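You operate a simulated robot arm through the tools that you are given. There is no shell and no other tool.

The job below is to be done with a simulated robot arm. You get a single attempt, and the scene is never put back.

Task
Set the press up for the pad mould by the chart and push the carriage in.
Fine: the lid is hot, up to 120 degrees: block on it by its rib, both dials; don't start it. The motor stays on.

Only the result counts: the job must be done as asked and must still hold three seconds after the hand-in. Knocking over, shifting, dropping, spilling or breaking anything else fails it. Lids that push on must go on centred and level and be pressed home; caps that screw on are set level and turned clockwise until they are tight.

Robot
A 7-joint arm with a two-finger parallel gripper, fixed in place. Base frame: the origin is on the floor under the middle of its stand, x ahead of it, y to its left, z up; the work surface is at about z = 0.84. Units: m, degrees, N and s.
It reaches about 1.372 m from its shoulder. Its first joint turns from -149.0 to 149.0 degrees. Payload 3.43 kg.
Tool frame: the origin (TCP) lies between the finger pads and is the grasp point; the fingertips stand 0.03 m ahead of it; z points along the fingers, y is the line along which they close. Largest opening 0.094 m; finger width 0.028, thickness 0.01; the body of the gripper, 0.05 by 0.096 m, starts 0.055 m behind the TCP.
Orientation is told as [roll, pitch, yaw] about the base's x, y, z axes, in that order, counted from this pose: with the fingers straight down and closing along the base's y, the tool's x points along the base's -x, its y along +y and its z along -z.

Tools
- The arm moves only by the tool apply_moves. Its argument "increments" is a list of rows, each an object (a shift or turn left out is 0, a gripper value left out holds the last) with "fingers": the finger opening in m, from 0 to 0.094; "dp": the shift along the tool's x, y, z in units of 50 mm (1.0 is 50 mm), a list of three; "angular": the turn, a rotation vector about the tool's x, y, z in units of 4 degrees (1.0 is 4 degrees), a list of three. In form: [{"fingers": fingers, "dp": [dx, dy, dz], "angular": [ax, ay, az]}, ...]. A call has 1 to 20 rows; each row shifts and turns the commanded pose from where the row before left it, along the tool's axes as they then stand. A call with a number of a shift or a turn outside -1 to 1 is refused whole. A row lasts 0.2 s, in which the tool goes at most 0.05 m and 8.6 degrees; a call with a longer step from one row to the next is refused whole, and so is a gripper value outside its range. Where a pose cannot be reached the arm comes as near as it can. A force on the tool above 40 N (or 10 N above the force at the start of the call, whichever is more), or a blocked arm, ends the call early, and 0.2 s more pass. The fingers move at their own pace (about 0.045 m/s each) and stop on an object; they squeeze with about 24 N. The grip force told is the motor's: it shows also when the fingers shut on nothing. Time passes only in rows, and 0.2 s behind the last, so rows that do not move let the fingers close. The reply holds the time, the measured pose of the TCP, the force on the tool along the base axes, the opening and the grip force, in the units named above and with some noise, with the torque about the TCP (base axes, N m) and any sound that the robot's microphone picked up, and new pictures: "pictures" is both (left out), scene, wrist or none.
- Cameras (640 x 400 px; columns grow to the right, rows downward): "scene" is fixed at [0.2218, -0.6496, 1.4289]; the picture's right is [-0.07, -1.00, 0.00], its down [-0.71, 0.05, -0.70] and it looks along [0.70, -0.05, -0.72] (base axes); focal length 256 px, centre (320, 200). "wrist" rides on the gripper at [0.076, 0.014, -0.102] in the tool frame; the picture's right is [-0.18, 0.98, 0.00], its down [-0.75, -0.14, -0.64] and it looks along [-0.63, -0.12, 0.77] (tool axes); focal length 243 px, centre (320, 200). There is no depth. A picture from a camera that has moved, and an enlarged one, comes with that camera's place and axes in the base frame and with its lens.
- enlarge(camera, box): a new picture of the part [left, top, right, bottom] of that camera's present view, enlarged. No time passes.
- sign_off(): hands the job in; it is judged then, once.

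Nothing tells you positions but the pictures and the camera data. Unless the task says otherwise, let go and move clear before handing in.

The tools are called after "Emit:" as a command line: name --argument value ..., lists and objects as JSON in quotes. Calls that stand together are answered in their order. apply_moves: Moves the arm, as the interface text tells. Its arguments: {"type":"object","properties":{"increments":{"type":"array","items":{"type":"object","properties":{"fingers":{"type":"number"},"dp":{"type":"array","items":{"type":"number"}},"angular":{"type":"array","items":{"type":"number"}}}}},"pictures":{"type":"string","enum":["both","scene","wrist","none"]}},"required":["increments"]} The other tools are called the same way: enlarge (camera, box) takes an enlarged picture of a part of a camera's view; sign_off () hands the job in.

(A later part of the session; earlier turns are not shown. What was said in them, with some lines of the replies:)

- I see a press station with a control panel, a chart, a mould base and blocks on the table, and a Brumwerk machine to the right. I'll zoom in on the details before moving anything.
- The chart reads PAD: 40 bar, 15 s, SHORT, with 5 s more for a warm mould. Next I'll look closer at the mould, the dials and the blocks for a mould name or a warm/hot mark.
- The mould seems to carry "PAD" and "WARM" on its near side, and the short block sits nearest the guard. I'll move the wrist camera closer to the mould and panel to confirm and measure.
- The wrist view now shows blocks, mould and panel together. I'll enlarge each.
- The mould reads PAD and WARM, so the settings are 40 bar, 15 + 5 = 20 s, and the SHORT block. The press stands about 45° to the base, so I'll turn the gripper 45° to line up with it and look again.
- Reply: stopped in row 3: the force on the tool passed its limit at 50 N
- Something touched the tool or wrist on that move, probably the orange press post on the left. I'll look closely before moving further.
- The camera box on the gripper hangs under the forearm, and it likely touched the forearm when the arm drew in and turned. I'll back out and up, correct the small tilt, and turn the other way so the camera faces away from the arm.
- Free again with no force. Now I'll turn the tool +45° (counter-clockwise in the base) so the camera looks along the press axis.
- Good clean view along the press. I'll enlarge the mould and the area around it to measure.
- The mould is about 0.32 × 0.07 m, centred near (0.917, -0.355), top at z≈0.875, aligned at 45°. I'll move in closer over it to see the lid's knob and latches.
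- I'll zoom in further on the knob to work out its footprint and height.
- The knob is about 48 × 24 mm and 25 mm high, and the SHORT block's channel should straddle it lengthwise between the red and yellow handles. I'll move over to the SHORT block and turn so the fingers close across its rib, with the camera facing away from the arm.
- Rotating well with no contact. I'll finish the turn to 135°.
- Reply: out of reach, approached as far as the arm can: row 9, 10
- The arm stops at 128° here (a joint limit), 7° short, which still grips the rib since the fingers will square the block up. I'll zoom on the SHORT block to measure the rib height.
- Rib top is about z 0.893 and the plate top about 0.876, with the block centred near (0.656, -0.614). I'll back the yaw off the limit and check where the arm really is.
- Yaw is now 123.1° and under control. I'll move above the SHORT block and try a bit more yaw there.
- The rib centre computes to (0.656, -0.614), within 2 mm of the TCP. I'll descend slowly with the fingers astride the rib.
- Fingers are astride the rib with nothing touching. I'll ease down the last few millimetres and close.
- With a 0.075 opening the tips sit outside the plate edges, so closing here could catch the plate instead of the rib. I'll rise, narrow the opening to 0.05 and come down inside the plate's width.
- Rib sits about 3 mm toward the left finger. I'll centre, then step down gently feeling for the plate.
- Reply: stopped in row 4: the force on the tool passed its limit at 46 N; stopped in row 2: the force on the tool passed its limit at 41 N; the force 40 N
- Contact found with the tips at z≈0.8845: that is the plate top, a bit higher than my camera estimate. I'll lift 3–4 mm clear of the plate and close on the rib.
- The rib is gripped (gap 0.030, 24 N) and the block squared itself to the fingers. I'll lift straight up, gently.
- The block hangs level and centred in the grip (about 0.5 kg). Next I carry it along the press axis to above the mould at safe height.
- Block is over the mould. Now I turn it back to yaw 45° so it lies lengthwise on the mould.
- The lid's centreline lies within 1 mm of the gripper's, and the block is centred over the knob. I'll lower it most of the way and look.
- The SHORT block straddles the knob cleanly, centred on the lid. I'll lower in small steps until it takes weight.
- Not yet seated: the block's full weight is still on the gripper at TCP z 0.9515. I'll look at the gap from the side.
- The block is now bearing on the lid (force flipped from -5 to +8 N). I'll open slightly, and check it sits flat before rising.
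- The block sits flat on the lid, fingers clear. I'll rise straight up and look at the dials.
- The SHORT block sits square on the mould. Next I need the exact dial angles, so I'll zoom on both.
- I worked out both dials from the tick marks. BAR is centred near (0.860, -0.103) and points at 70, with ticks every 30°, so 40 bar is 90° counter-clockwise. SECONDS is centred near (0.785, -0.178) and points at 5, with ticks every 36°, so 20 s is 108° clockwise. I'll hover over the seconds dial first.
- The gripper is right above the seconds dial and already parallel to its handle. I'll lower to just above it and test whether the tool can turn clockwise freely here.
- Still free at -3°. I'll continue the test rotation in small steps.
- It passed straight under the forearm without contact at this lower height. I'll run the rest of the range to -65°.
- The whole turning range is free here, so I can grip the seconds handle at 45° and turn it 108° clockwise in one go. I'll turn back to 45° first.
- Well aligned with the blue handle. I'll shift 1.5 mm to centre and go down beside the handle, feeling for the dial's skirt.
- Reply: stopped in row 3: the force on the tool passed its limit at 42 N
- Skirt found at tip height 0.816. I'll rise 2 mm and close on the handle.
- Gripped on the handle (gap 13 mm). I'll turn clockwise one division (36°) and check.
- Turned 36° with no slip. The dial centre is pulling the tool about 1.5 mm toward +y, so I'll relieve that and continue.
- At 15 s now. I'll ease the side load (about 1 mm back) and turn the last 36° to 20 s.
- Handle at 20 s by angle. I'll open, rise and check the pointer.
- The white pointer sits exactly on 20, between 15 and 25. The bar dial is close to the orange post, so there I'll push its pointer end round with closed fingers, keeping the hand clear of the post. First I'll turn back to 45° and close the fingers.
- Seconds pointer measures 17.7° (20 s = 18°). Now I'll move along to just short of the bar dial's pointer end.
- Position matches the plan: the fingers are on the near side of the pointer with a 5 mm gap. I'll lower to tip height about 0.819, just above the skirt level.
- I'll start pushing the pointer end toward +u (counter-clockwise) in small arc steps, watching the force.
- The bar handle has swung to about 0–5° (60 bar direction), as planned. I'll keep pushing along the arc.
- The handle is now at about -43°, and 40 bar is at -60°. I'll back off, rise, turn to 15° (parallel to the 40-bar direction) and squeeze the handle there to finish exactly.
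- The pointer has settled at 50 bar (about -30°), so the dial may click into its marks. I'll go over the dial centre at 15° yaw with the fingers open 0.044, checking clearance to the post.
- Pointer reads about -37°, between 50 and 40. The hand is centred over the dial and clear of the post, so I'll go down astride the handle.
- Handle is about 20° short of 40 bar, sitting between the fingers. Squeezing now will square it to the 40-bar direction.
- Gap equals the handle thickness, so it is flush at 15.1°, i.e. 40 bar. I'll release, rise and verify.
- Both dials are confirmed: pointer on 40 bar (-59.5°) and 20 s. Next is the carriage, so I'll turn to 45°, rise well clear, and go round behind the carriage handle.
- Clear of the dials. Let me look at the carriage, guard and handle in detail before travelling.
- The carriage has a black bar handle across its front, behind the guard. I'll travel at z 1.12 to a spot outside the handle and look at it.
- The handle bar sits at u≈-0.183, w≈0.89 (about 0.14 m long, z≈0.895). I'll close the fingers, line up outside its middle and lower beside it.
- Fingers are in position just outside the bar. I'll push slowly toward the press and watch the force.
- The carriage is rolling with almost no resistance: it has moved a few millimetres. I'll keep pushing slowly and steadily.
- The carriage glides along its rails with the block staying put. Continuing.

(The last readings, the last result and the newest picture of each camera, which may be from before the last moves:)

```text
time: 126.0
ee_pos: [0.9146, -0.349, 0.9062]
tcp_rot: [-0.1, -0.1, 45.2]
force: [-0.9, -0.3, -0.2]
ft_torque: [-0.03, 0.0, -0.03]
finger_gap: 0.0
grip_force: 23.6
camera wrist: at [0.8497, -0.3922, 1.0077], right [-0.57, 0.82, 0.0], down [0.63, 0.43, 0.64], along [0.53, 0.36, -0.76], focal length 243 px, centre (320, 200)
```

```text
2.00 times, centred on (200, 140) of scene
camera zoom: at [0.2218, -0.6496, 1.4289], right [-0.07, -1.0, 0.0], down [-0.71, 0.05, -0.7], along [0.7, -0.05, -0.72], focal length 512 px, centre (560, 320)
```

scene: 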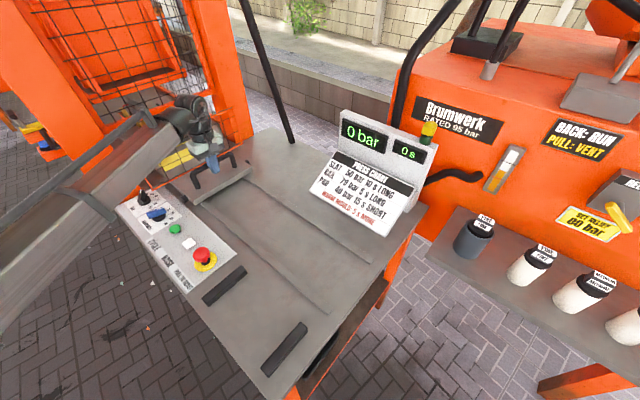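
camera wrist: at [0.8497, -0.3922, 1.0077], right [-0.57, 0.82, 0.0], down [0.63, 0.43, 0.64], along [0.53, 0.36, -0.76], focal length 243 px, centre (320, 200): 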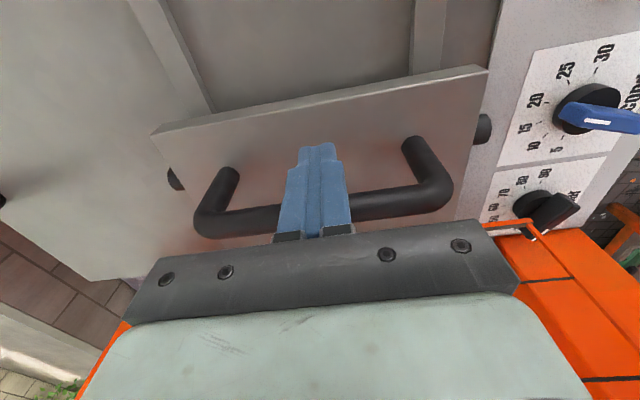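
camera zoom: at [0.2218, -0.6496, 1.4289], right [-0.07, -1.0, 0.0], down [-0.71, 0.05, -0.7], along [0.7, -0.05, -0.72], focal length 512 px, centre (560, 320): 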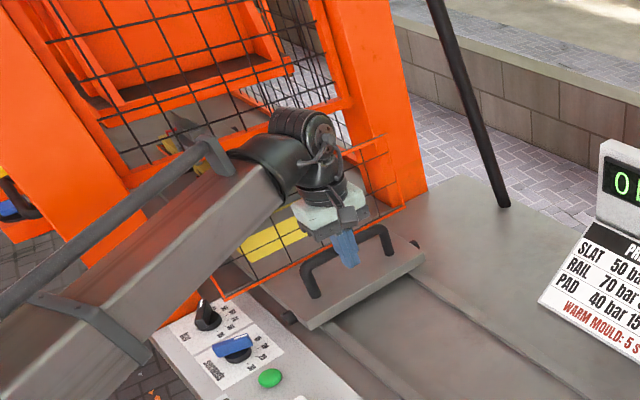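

Nearly in: the guard is approaching the posts. I'll push the last part slowly.

Emit:
apply_moves --increments '[{"dp": [-0.08, 0, 0]}, {"dp": [-0.1, 0, 0]}, {"dp": [-0.1, 0, 0]}, {"dp": [-0.1, 0, 0]}, {"dp": [-0.1, 0, 0]}, {"dp": [-0.1, 0, 0]}, {"dp": [-0.1, 0, 0]}, {"dp": [-0.08, 0, 0]}, {"dp": [0, 0, 0]}]' --pictures "both"

Emit:
enlarge --camera "scene" --box '[60, 40, 340, 240]'

```text
time: 128.0
ee_pos: [0.9415, -0.322, 0.9064]
tcp_rot: [-0.3, -0.1, 45.1]
force: [-0.8, 0.5, 0.9]
ft_torque: [-0.01, 0.04, -0.02]
finger_gap: 0.0001
grip_force: 24.1
camera wrist: at [0.8768, -0.3653, 1.0077], right [-0.57, 0.82, 0.0], down [0.63, 0.43, 0.64], along [0.53, 0.36, -0.76], focal length 243 px, centre (320, 200)
```

scene: 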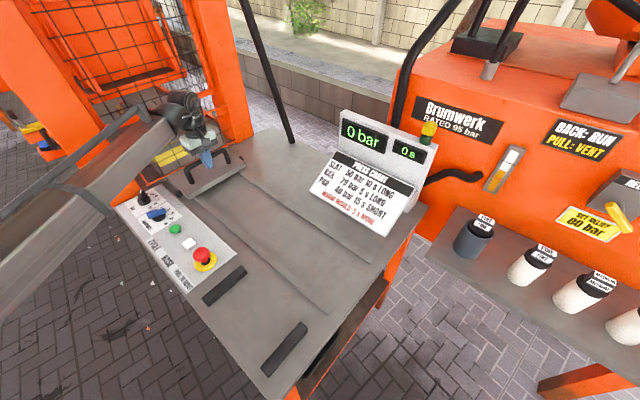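
wrist: 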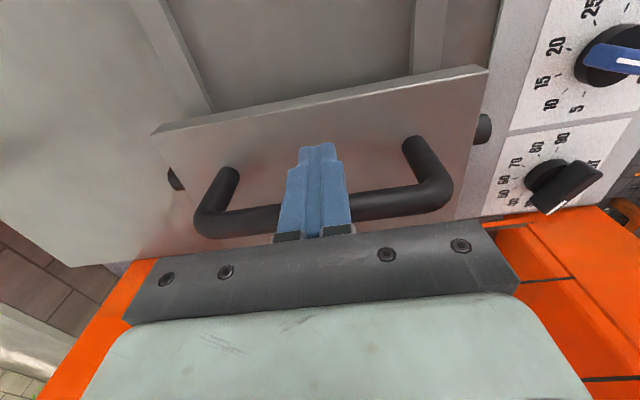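

```text
2.00 times, centred on (200, 140) of scene
camera zoom: at [0.2218, -0.6496, 1.4289], right [-0.07, -1.0, 0.0], down [-0.71, 0.05, -0.7], along [0.7, -0.05, -0.72], focal length 512 px, centre (560, 320)
```

zoom: 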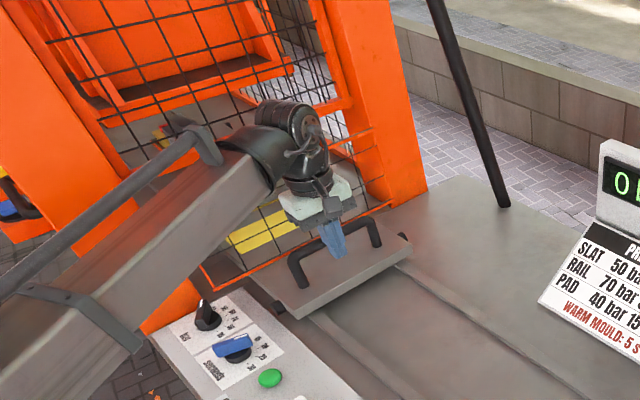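

Emit:
apply_moves --increments '[{"dp": [-0.06, 0, 0]}, {"dp": [-0.08, 0, 0]}, {"dp": [-0.08, 0, 0]}, {"dp": [-0.08, 0, 0]}, {"dp": [-0.08, 0, 0]}, {"dp": [-0.08, 0, 0]}, {"dp": [-0.08, 0, 0]}, {"dp": [-0.06, 0, 0]}, {"dp": [0, 0, 0]}]' --pictures "both"

Emit:
enlarge --camera "scene" --box '[100, 60, 300, 220]'

```text
time: 130.0
ee_pos: [0.9617, -0.3011, 0.9065]
tcp_rot: [-0.2, -0.1, 45.1]
force: [-1.1, -1.7, 0.5]
ft_torque: [-0.01, 0.03, -0.02]
finger_gap: 0.0
grip_force: 24.2
camera wrist: at [0.8975, -0.3443, 1.008], right [-0.57, 0.82, 0.0], down [0.63, 0.43, 0.64], along [0.53, 0.36, -0.76], focal length 243 px, centre (320, 200)
```

scene: 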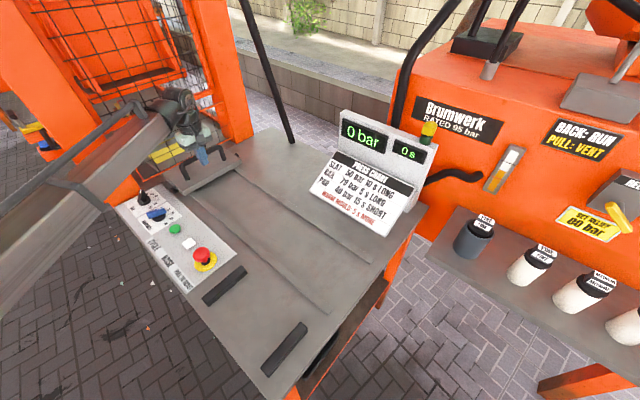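
wrist: 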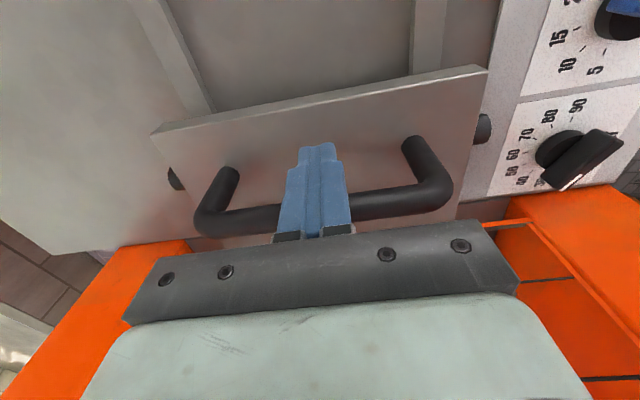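

```text
2.50 times, centred on (200, 140) of scene
camera zoom: at [0.2218, -0.6496, 1.4289], right [-0.07, -1.0, 0.0], down [-0.71, 0.05, -0.7], along [0.7, -0.05, -0.72], focal length 640 px, centre (620, 350)
```

zoom: 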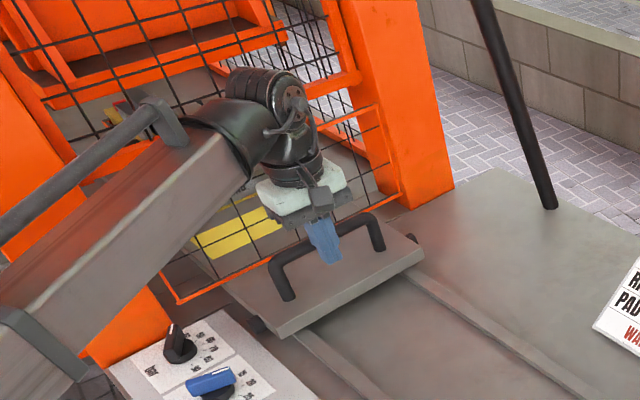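

Force is starting to show. I'll push on in small steps to find the stop.

Emit:
apply_moves --increments '[{"dp": [-0.05, 0, 0]}, {"dp": [-0.06, 0, 0]}, {"dp": [-0.06, 0, 0]}, {"dp": [-0.06, 0, 0]}, {"dp": [-0.06, 0, 0]}, {"dp": [-0.06, 0, 0]}, {"dp": [0, 0, 0]}]' --pictures "both"

Emit:
enlarge --camera "scene" --box '[100, 60, 300, 220]'

```text
time: 131.6
ee_pos: [0.9741, -0.2886, 0.9073]
tcp_rot: [-0.2, -0.1, 45.1]
force: [0.0, -0.7, -0.3]
ft_torque: [-0.02, 0.02, 0.01]
finger_gap: 0.0002
grip_force: 24.1
camera wrist: at [0.9101, -0.3315, 1.0081], right [-0.57, 0.82, 0.0], down [0.63, 0.43, 0.64], along [0.53, 0.36, -0.76], focal length 243 px, centre (320, 200)
```

scene: 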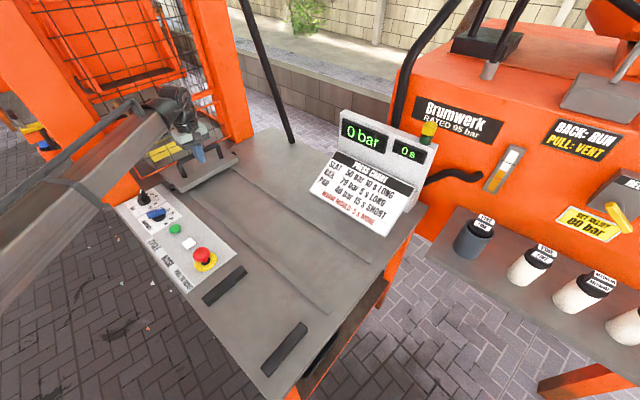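
wrist: 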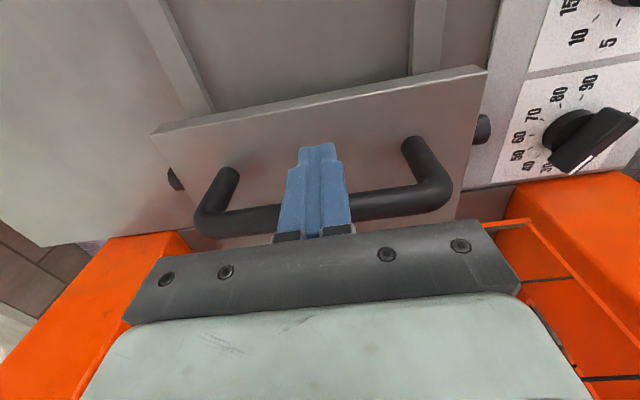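

```text
2.50 times, centred on (200, 140) of scene
camera zoom: at [0.2218, -0.6496, 1.4289], right [-0.07, -1.0, 0.0], down [-0.71, 0.05, -0.7], along [0.7, -0.05, -0.72], focal length 640 px, centre (620, 350)
```

zoom: 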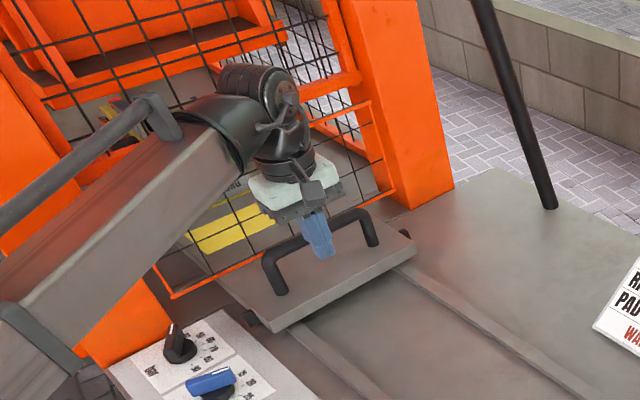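

Emit:
apply_moves --increments '[{"dp": [-0.05, 0, 0]}, {"dp": [-0.06, 0, 0]}, {"dp": [-0.06, 0, 0]}, {"dp": [-0.06, 0, 0]}, {"dp": [-0.06, 0, 0]}, {"dp": [0, 0, 0]}]' --pictures "both"

Emit:
enlarge --camera "scene" --box '[130, 70, 270, 200]'

Emit:
enlarge --camera "wrist" --box '[440, 100, 640, 400]'

```text
time: 133.0
ee_pos: [0.9853, -0.2777, 0.9066]
tcp_rot: [-0.2, -0.1, 45.1]
force: [0.1, 0.2, 0.1]
ft_torque: [0.0, 0.02, 0.01]
finger_gap: 0.0
grip_force: 24.0
camera wrist: at [0.9204, -0.3215, 1.0081], right [-0.57, 0.82, 0.0], down [0.63, 0.43, 0.64], along [0.53, 0.36, -0.76], focal length 243 px, centre (320, 200)
```

scene: 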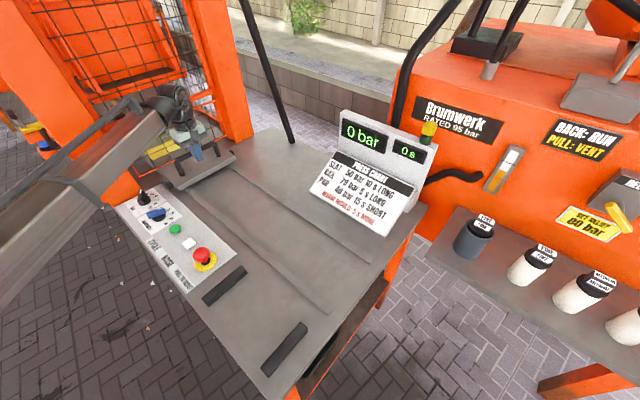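
wrist: 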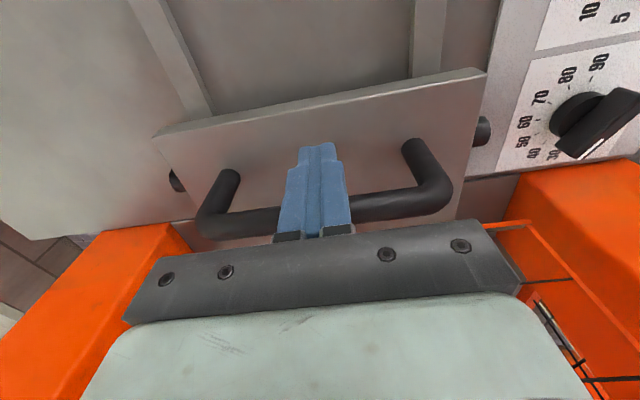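

```text
3.08 times, centred on (200, 135) of scene
camera zoom: at [0.2218, -0.6496, 1.4289], right [-0.07, -1.0, 0.0], down [-0.71, 0.05, -0.7], along [0.7, -0.05, -0.72], focal length 787 px, centre (689, 400)
```

zoom: 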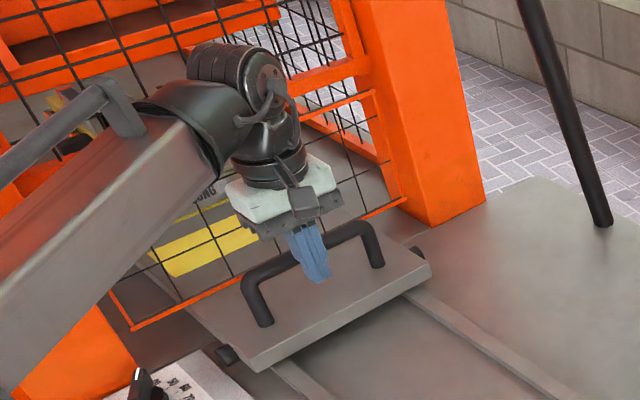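

```text
1.33 times, centred on (540, 250) of wrist
camera zoom: at [0.9204, -0.3215, 1.0081], right [-0.57, 0.82, 0.0], down [0.63, 0.43, 0.64], along [0.53, 0.36, -0.76], focal length 324 px, centre (27, 133)
```

zoom: 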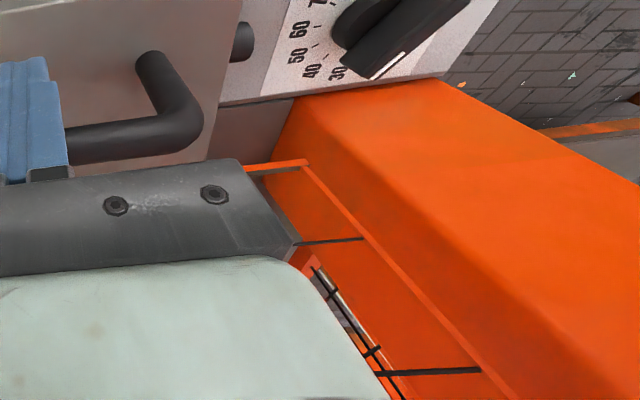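

Emit:
apply_moves --increments '[{"dp": [-0.05, 0, 0]}, {"dp": [-0.05, 0, 0]}, {"dp": [-0.05, 0, 0]}, {"dp": [0, 0, 0]}]' --pictures "wrist"

Emit:
apply_moves --increments '[{"dp": [-0.05, 0, 0]}, {"dp": [-0.05, 0, 0]}, {"dp": [0, 0, 0]}]' --pictures "both"

```text
time: 134.2
ee_pos: [0.9865, -0.2768, 0.9064]
tcp_rot: [-0.2, 0.3, 44.9]
force: [-3.4, -5.3, 1.8]
ft_torque: [-0.01, 0.01, 0.03]
finger_gap: 0.0
grip_force: 23.8
stopped in row 4: the force on the tool passed its limit at 41 N (the readings are from after the stop); the commanded pose is now the measured one
camera wrist: at [0.9225, -0.319, 1.0083], right [-0.56, 0.83, 0.0], down [0.64, 0.44, 0.64], along [0.53, 0.36, -0.77], focal length 243 px, centre (320, 200)
```

wrist: 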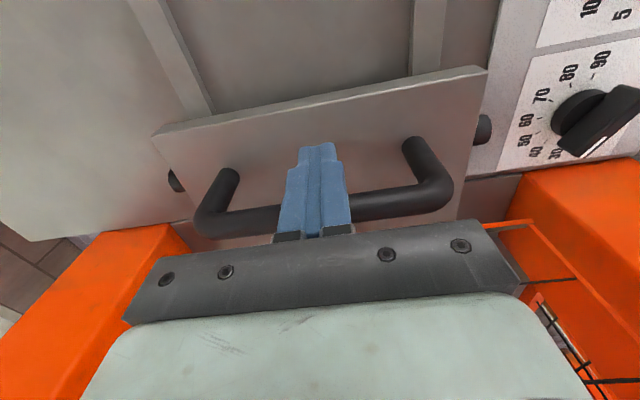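

```text
time: 134.9
ee_pos: [0.9862, -0.2763, 0.9057]
tcp_rot: [-0.1, 0.8, 44.7]
force: [-4.5, -6.2, 2.7]
ft_torque: [0.01, 0.04, 0.04]
finger_gap: 0.0001
grip_force: 24.3
stopped in row 3: the force on the tool passed its limit at 41 N (the readings are from after the stop); the commanded pose is now the measured one
camera wrist: at [0.923, -0.3181, 1.0086], right [-0.56, 0.83, -0.01], down [0.64, 0.44, 0.63], along [0.52, 0.35, -0.78], focal length 243 px, centre (320, 200)
```

scene: 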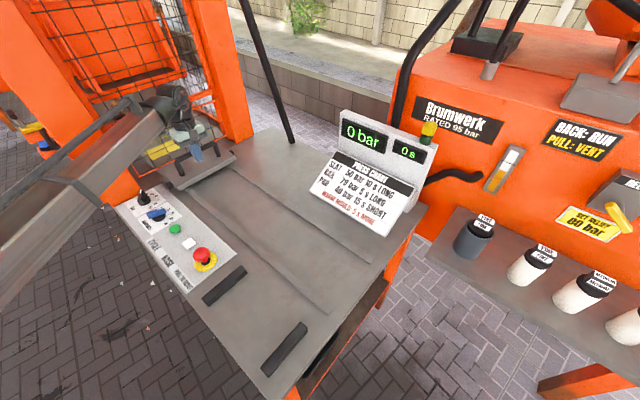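
wrist: 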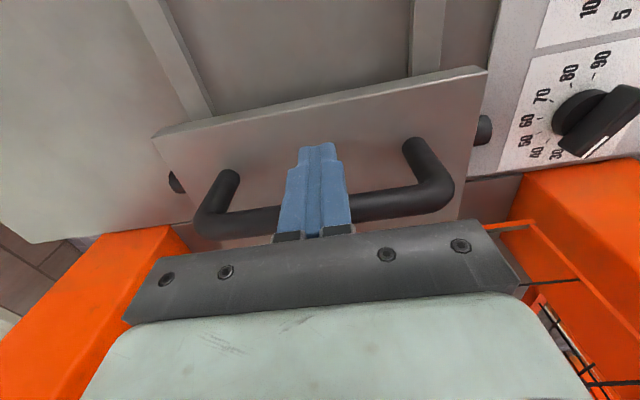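

The carriage has reached its stop: 41 N twice at the same place. I'll back the fingers off gently and check that it stays.

Emit:
apply_moves --increments '[{"dp": [0.05, 0, 0]}, {"dp": [0.15, 0, 0]}, {"dp": [0.3, 0, 0]}, {"dp": [0.4, 0, 0]}, {"dp": [0, 0, 0]}, {"dp": [0, 0, 0]}, {"dp": [0, 0, 0]}]' --pictures "both"

Emit:
enlarge --camera "scene" --box '[100, 60, 300, 220]'

```text
time: 136.5
ee_pos: [0.9542, -0.3072, 0.906]
tcp_rot: [-0.1, 0.9, 44.7]
force: [-0.9, 0.2, -0.4]
ft_torque: [0.01, 0.02, 0.0]
finger_gap: 0.0
grip_force: 23.8
camera wrist: at [0.8917, -0.3491, 1.0095], right [-0.56, 0.83, 0.0], down [0.64, 0.44, 0.63], along [0.52, 0.35, -0.78], focal length 243 px, centre (320, 200)
```

scene: 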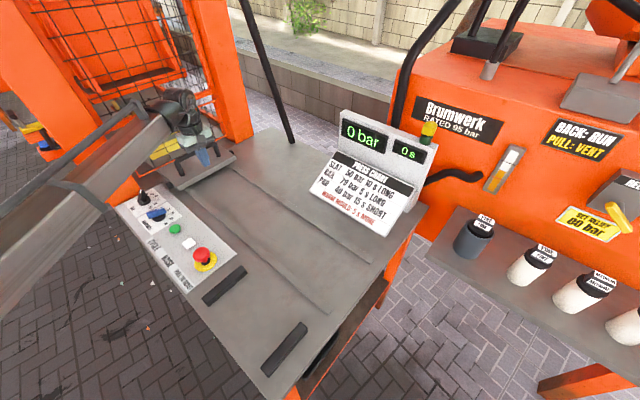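
wrist: 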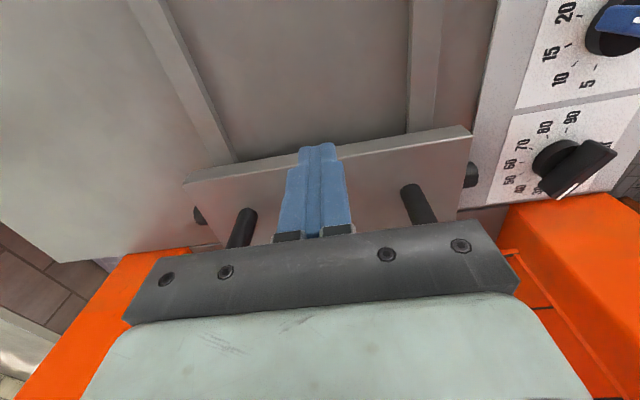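

```text
2.50 times, centred on (200, 140) of scene
camera zoom: at [0.2218, -0.6496, 1.4289], right [-0.07, -1.0, 0.0], down [-0.71, 0.05, -0.7], along [0.7, -0.05, -0.72], focal length 640 px, centre (620, 350)
```

zoom: 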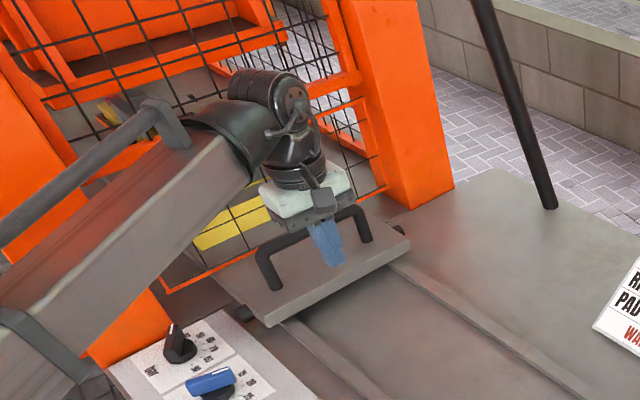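

The carriage stays at its stop. I'll withdraw further and up, then inspect the block on the mould and the dials.

Emit:
apply_moves --increments '[{"dp": [0.6, 0, 0]}, {"dp": [0.6, 0, -0.2]}, {"dp": [0.4, 0, -0.6]}, {"dp": [0, 0, -0.8]}, {"dp": [0, 0, -0.8]}, {"dp": [0, 0, -0.8]}, {"dp": [0, 0, -0.8]}, {"dp": [0, 0, 0]}]' --pictures "both"

Emit:
enlarge --camera "wrist" --box '[200, 100, 440, 240]'

Emit:
enlarge --camera "scene" --box '[100, 60, 300, 220]'

Emit:
enlarge --camera "scene" --box '[110, 165, 230, 275]'

```text
time: 138.3
ee_pos: [0.899, -0.3598, 1.1081]
tcp_rot: [0.0, 0.9, 44.7]
force: [-0.6, -0.2, 0.4]
ft_torque: [0.03, -0.01, -0.01]
finger_gap: 0.0001
grip_force: 23.5
camera wrist: at [0.836, -0.4024, 1.2109], right [-0.56, 0.83, 0.0], down [0.64, 0.44, 0.63], along [0.52, 0.35, -0.78], focal length 243 px, centre (320, 200)
```

scene: 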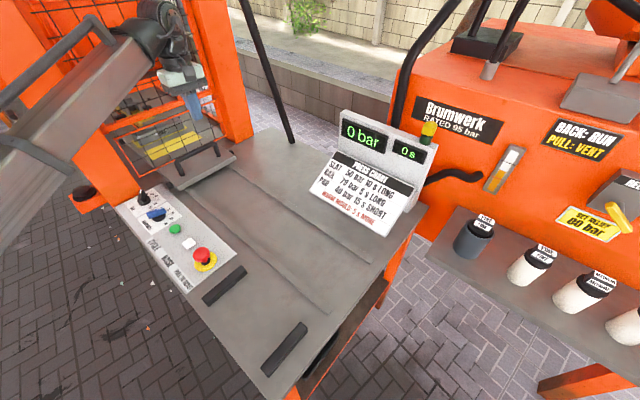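
wrist: 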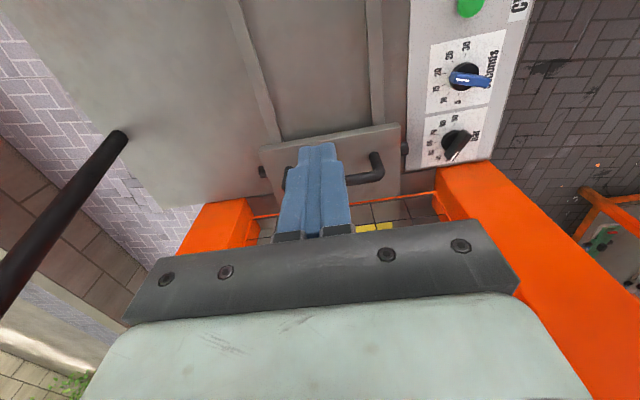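

```text
2.67 times, centred on (320, 170) of wrist
camera zoom: at [0.836, -0.4024, 1.2109], right [-0.56, 0.83, 0.0], down [0.64, 0.44, 0.63], along [0.52, 0.35, -0.78], focal length 647 px, centre (320, 280)
```

zoom: 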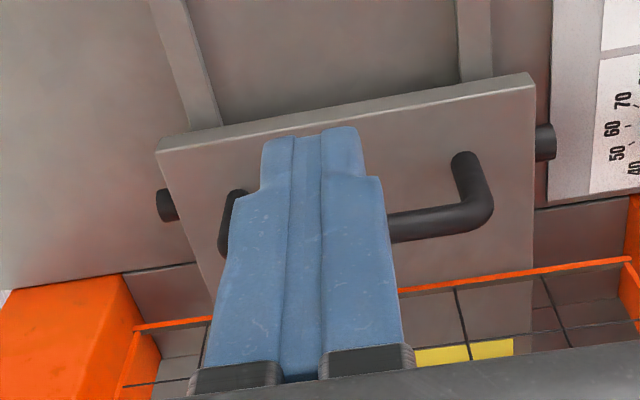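

```text
2.50 times, centred on (200, 140) of scene
camera zoom: at [0.2218, -0.6496, 1.4289], right [-0.07, -1.0, 0.0], down [-0.71, 0.05, -0.7], along [0.7, -0.05, -0.72], focal length 640 px, centre (620, 350)
```

zoom: 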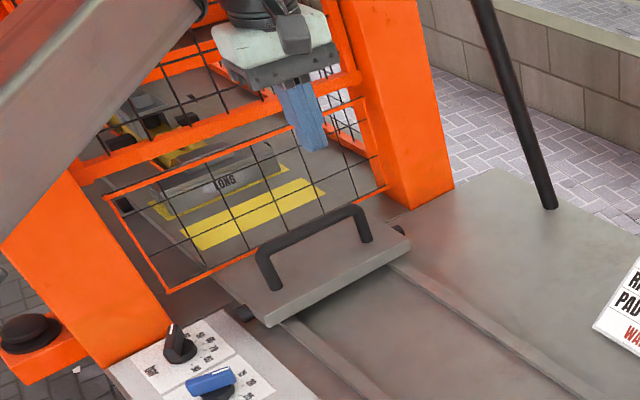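

```text
3.64 times, centred on (170, 220) of scene
camera zoom: at [0.2218, -0.6496, 1.4289], right [-0.07, -1.0, 0.0], down [-0.71, 0.05, -0.7], along [0.7, -0.05, -0.72], focal length 930 px, centre (866, 127)
```

zoom: 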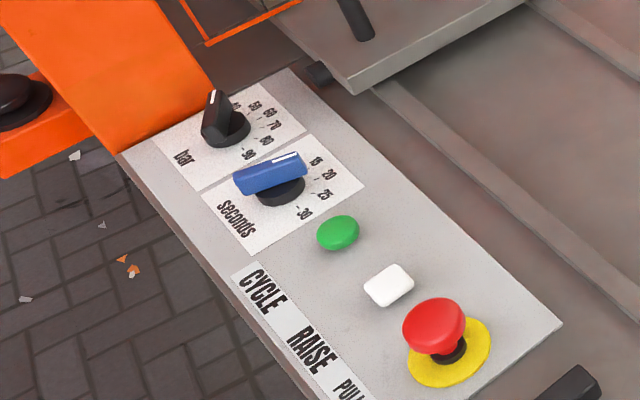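

Dials unchanged and the guard sits between the posts. Let me look inside the press at the mould and the block.

Emit:
enlarge --camera "scene" --box '[130, 75, 210, 150]'

```text
5.33 times, centred on (170, 112) of scene
camera zoom: at [0.2218, -0.6496, 1.4289], right [-0.07, -1.0, 0.0], down [-0.71, 0.05, -0.7], along [0.7, -0.05, -0.72], focal length 1364 px, centre (1120, 667)
```

zoom: 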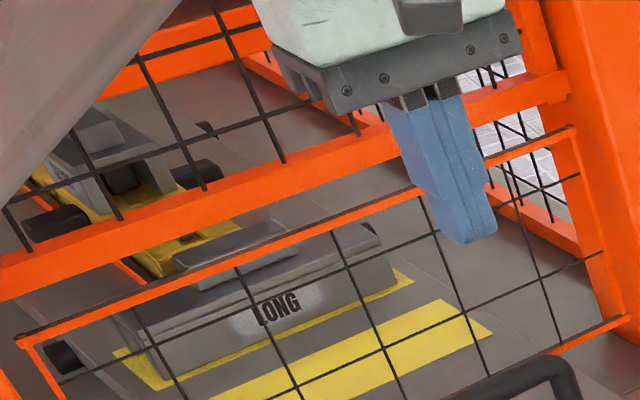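

The SHORT block is still on the lid. I'll move the arm back out of the line of sight for a full check.

Emit:
apply_moves --increments '[{"dp": [0.5, 0, -0.1]}, {"dp": [0.75, 0, -0.1]}, {"dp": [0.75, 0, -0.1]}, {"dp": [0.75, 0, -0.1]}, {"dp": [0.75, 0, 0]}, {"dp": [0.75, 0, 0]}, {"dp": [0.75, 0, 0]}, {"dp": [0.75, 0, 0]}, {"dp": [0.75, 0, 0]}, {"dp": [0.5, 0, 0]}, {"dp": [0, 0, 0]}]' --pictures "scene"

Emit:
enlarge --camera "scene" --box '[100, 60, 220, 160]'

Emit:
enlarge --camera "scene" --box '[320, 90, 450, 250]'

```text
time: 140.7
ee_pos: [0.6505, -0.6071, 1.1336]
tcp_rot: [-0.1, 0.9, 44.7]
force: [0.8, 0.1, 0.1]
ft_torque: [-0.01, 0.01, 0.0]
finger_gap: 0.0
grip_force: 23.4
```

scene: 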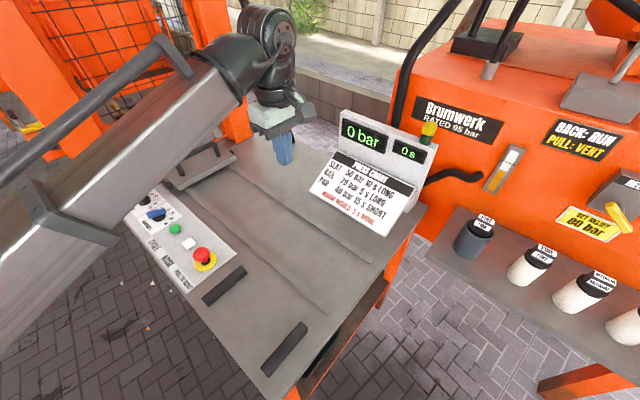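

```text
4.00 times, centred on (160, 110) of scene
camera zoom: at [0.2218, -0.6496, 1.4289], right [-0.07, -1.0, 0.0], down [-0.71, 0.05, -0.7], along [0.7, -0.05, -0.72], focal length 1023 px, centre (960, 560)
```

zoom: 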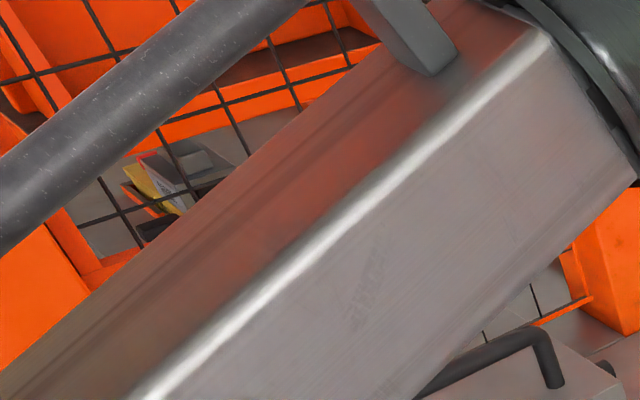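

```text
2.50 times, centred on (385, 170) of scene
camera zoom: at [0.2218, -0.6496, 1.4289], right [-0.07, -1.0, 0.0], down [-0.71, 0.05, -0.7], along [0.7, -0.05, -0.72], focal length 640 px, centre (158, 275)
```

zoom: 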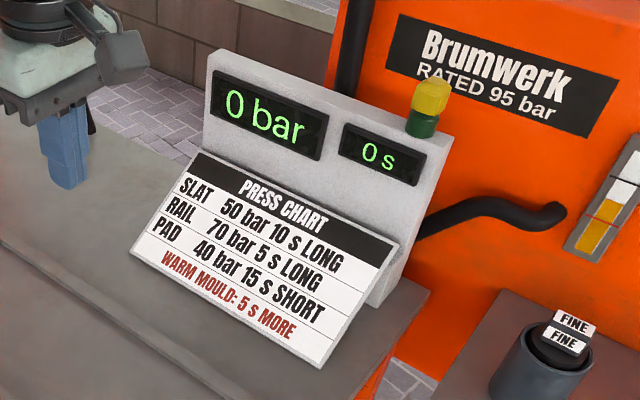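

Emit:
apply_moves --increments '[{"dp": [0.7, 0, 0.3]}, {"dp": [0.7, 0, 0.4]}, {"dp": [0.7, 0, 0.4]}, {"dp": [0.7, 0, 0.4]}, {"dp": [0.7, 0, 0.4]}, {"dp": [0.7, 0, 0.4]}, {"dp": [0.7, 0, 0.4]}, {"dp": [0.5, 0, 0.3]}, {"dp": [0, 0, 0]}]' --pictures "scene"

Emit:
enlarge --camera "scene" --box '[90, 60, 250, 200]'

Emit:
enlarge --camera "scene" --box '[120, 80, 200, 140]'

Emit:
enlarge --camera "scene" --box '[120, 180, 190, 235]'

```text
time: 142.7
ee_pos: [0.4576, -0.7988, 0.9861]
tcp_rot: [-0.1, 0.9, 44.7]
force: [-0.1, -0.8, -0.6]
ft_torque: [0.02, 0.02, 0.02]
finger_gap: 0.0
grip_force: 24.2
```

scene: 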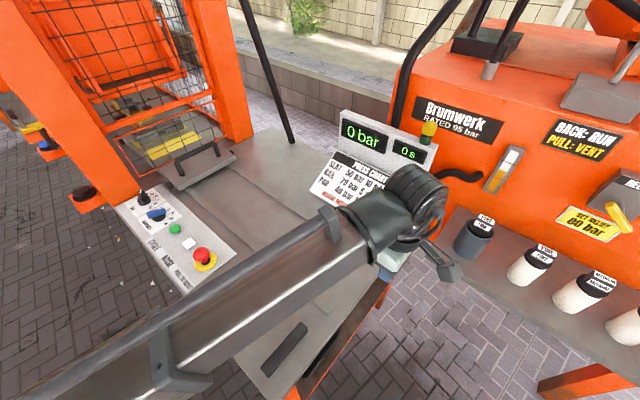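

```text
2.86 times, centred on (170, 130) of scene
camera zoom: at [0.2218, -0.6496, 1.4289], right [-0.07, -1.0, 0.0], down [-0.71, 0.05, -0.7], along [0.7, -0.05, -0.72], focal length 731 px, centre (749, 400)
```

zoom: 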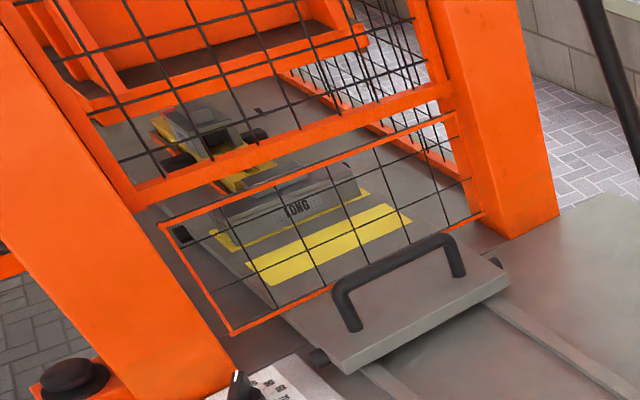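

```text
6.67 times, centred on (160, 110) of scene
camera zoom: at [0.2218, -0.6496, 1.4289], right [-0.07, -1.0, 0.0], down [-0.71, 0.05, -0.7], along [0.7, -0.05, -0.72], focal length 1706 px, centre (1387, 800)
```

zoom: 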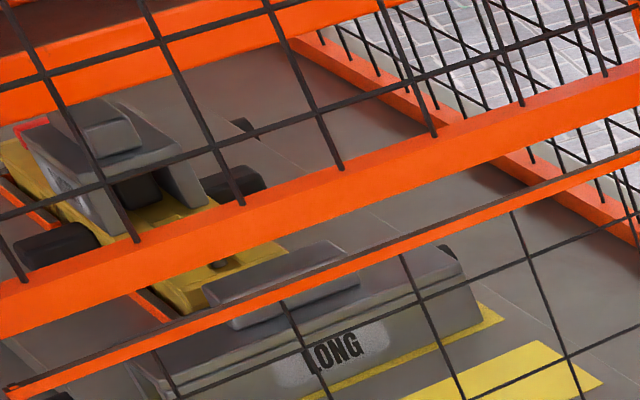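

```text
7.27 times, centred on (155, 208) of scene
camera zoom: at [0.2218, -0.6496, 1.4289], right [-0.07, -1.0, 0.0], down [-0.71, 0.05, -0.7], along [0.7, -0.05, -0.72], focal length 1861 px, centre (1520, 146)
```

zoom: 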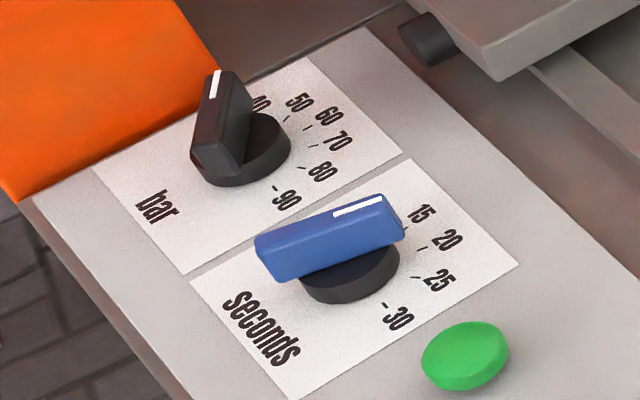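

Everything checks out: the SHORT block straddles the knob on the warm PAD mould inside the press, and the carriage is against its stop with the guard under the crossbar. The dials read 40 bar and 20 s, the cycle button and red stop are untouched, and the arm is clear. I'm handing in.

Emit:
sign_off

```text
The job is handed in.
```

The press is set up for the pad mould and the carriage is in. I've handed the job in and don't have a verdict yet.

- **Settings:** the chart gives PAD 40 bar, 15 s, SHORT, plus 5 s for a warm mould. This mould is marked WARM, so I set 40 bar and 20 s.
- **Dials:** both pointers measured within about a degree of their marks after I let go.
- **Block:** I lifted the SHORT block by its rib and set it lengthwise on the lid, over the knob. It was still in place once the carriage was in. The gripper did not touch the lid.
- **Carriage:** I pushed it by its handle until it met a firm stop twice at the same place. It stayed there when I backed off, with the guard between the posts.
- **Not touched:** I did not press the cycle, raise or stop buttons, so the press was not started and the motor was left on.

Early on, the force limit stopped one move, most likely because the gripper's camera touched the forearm. Nothing else in the scene was touched by it.
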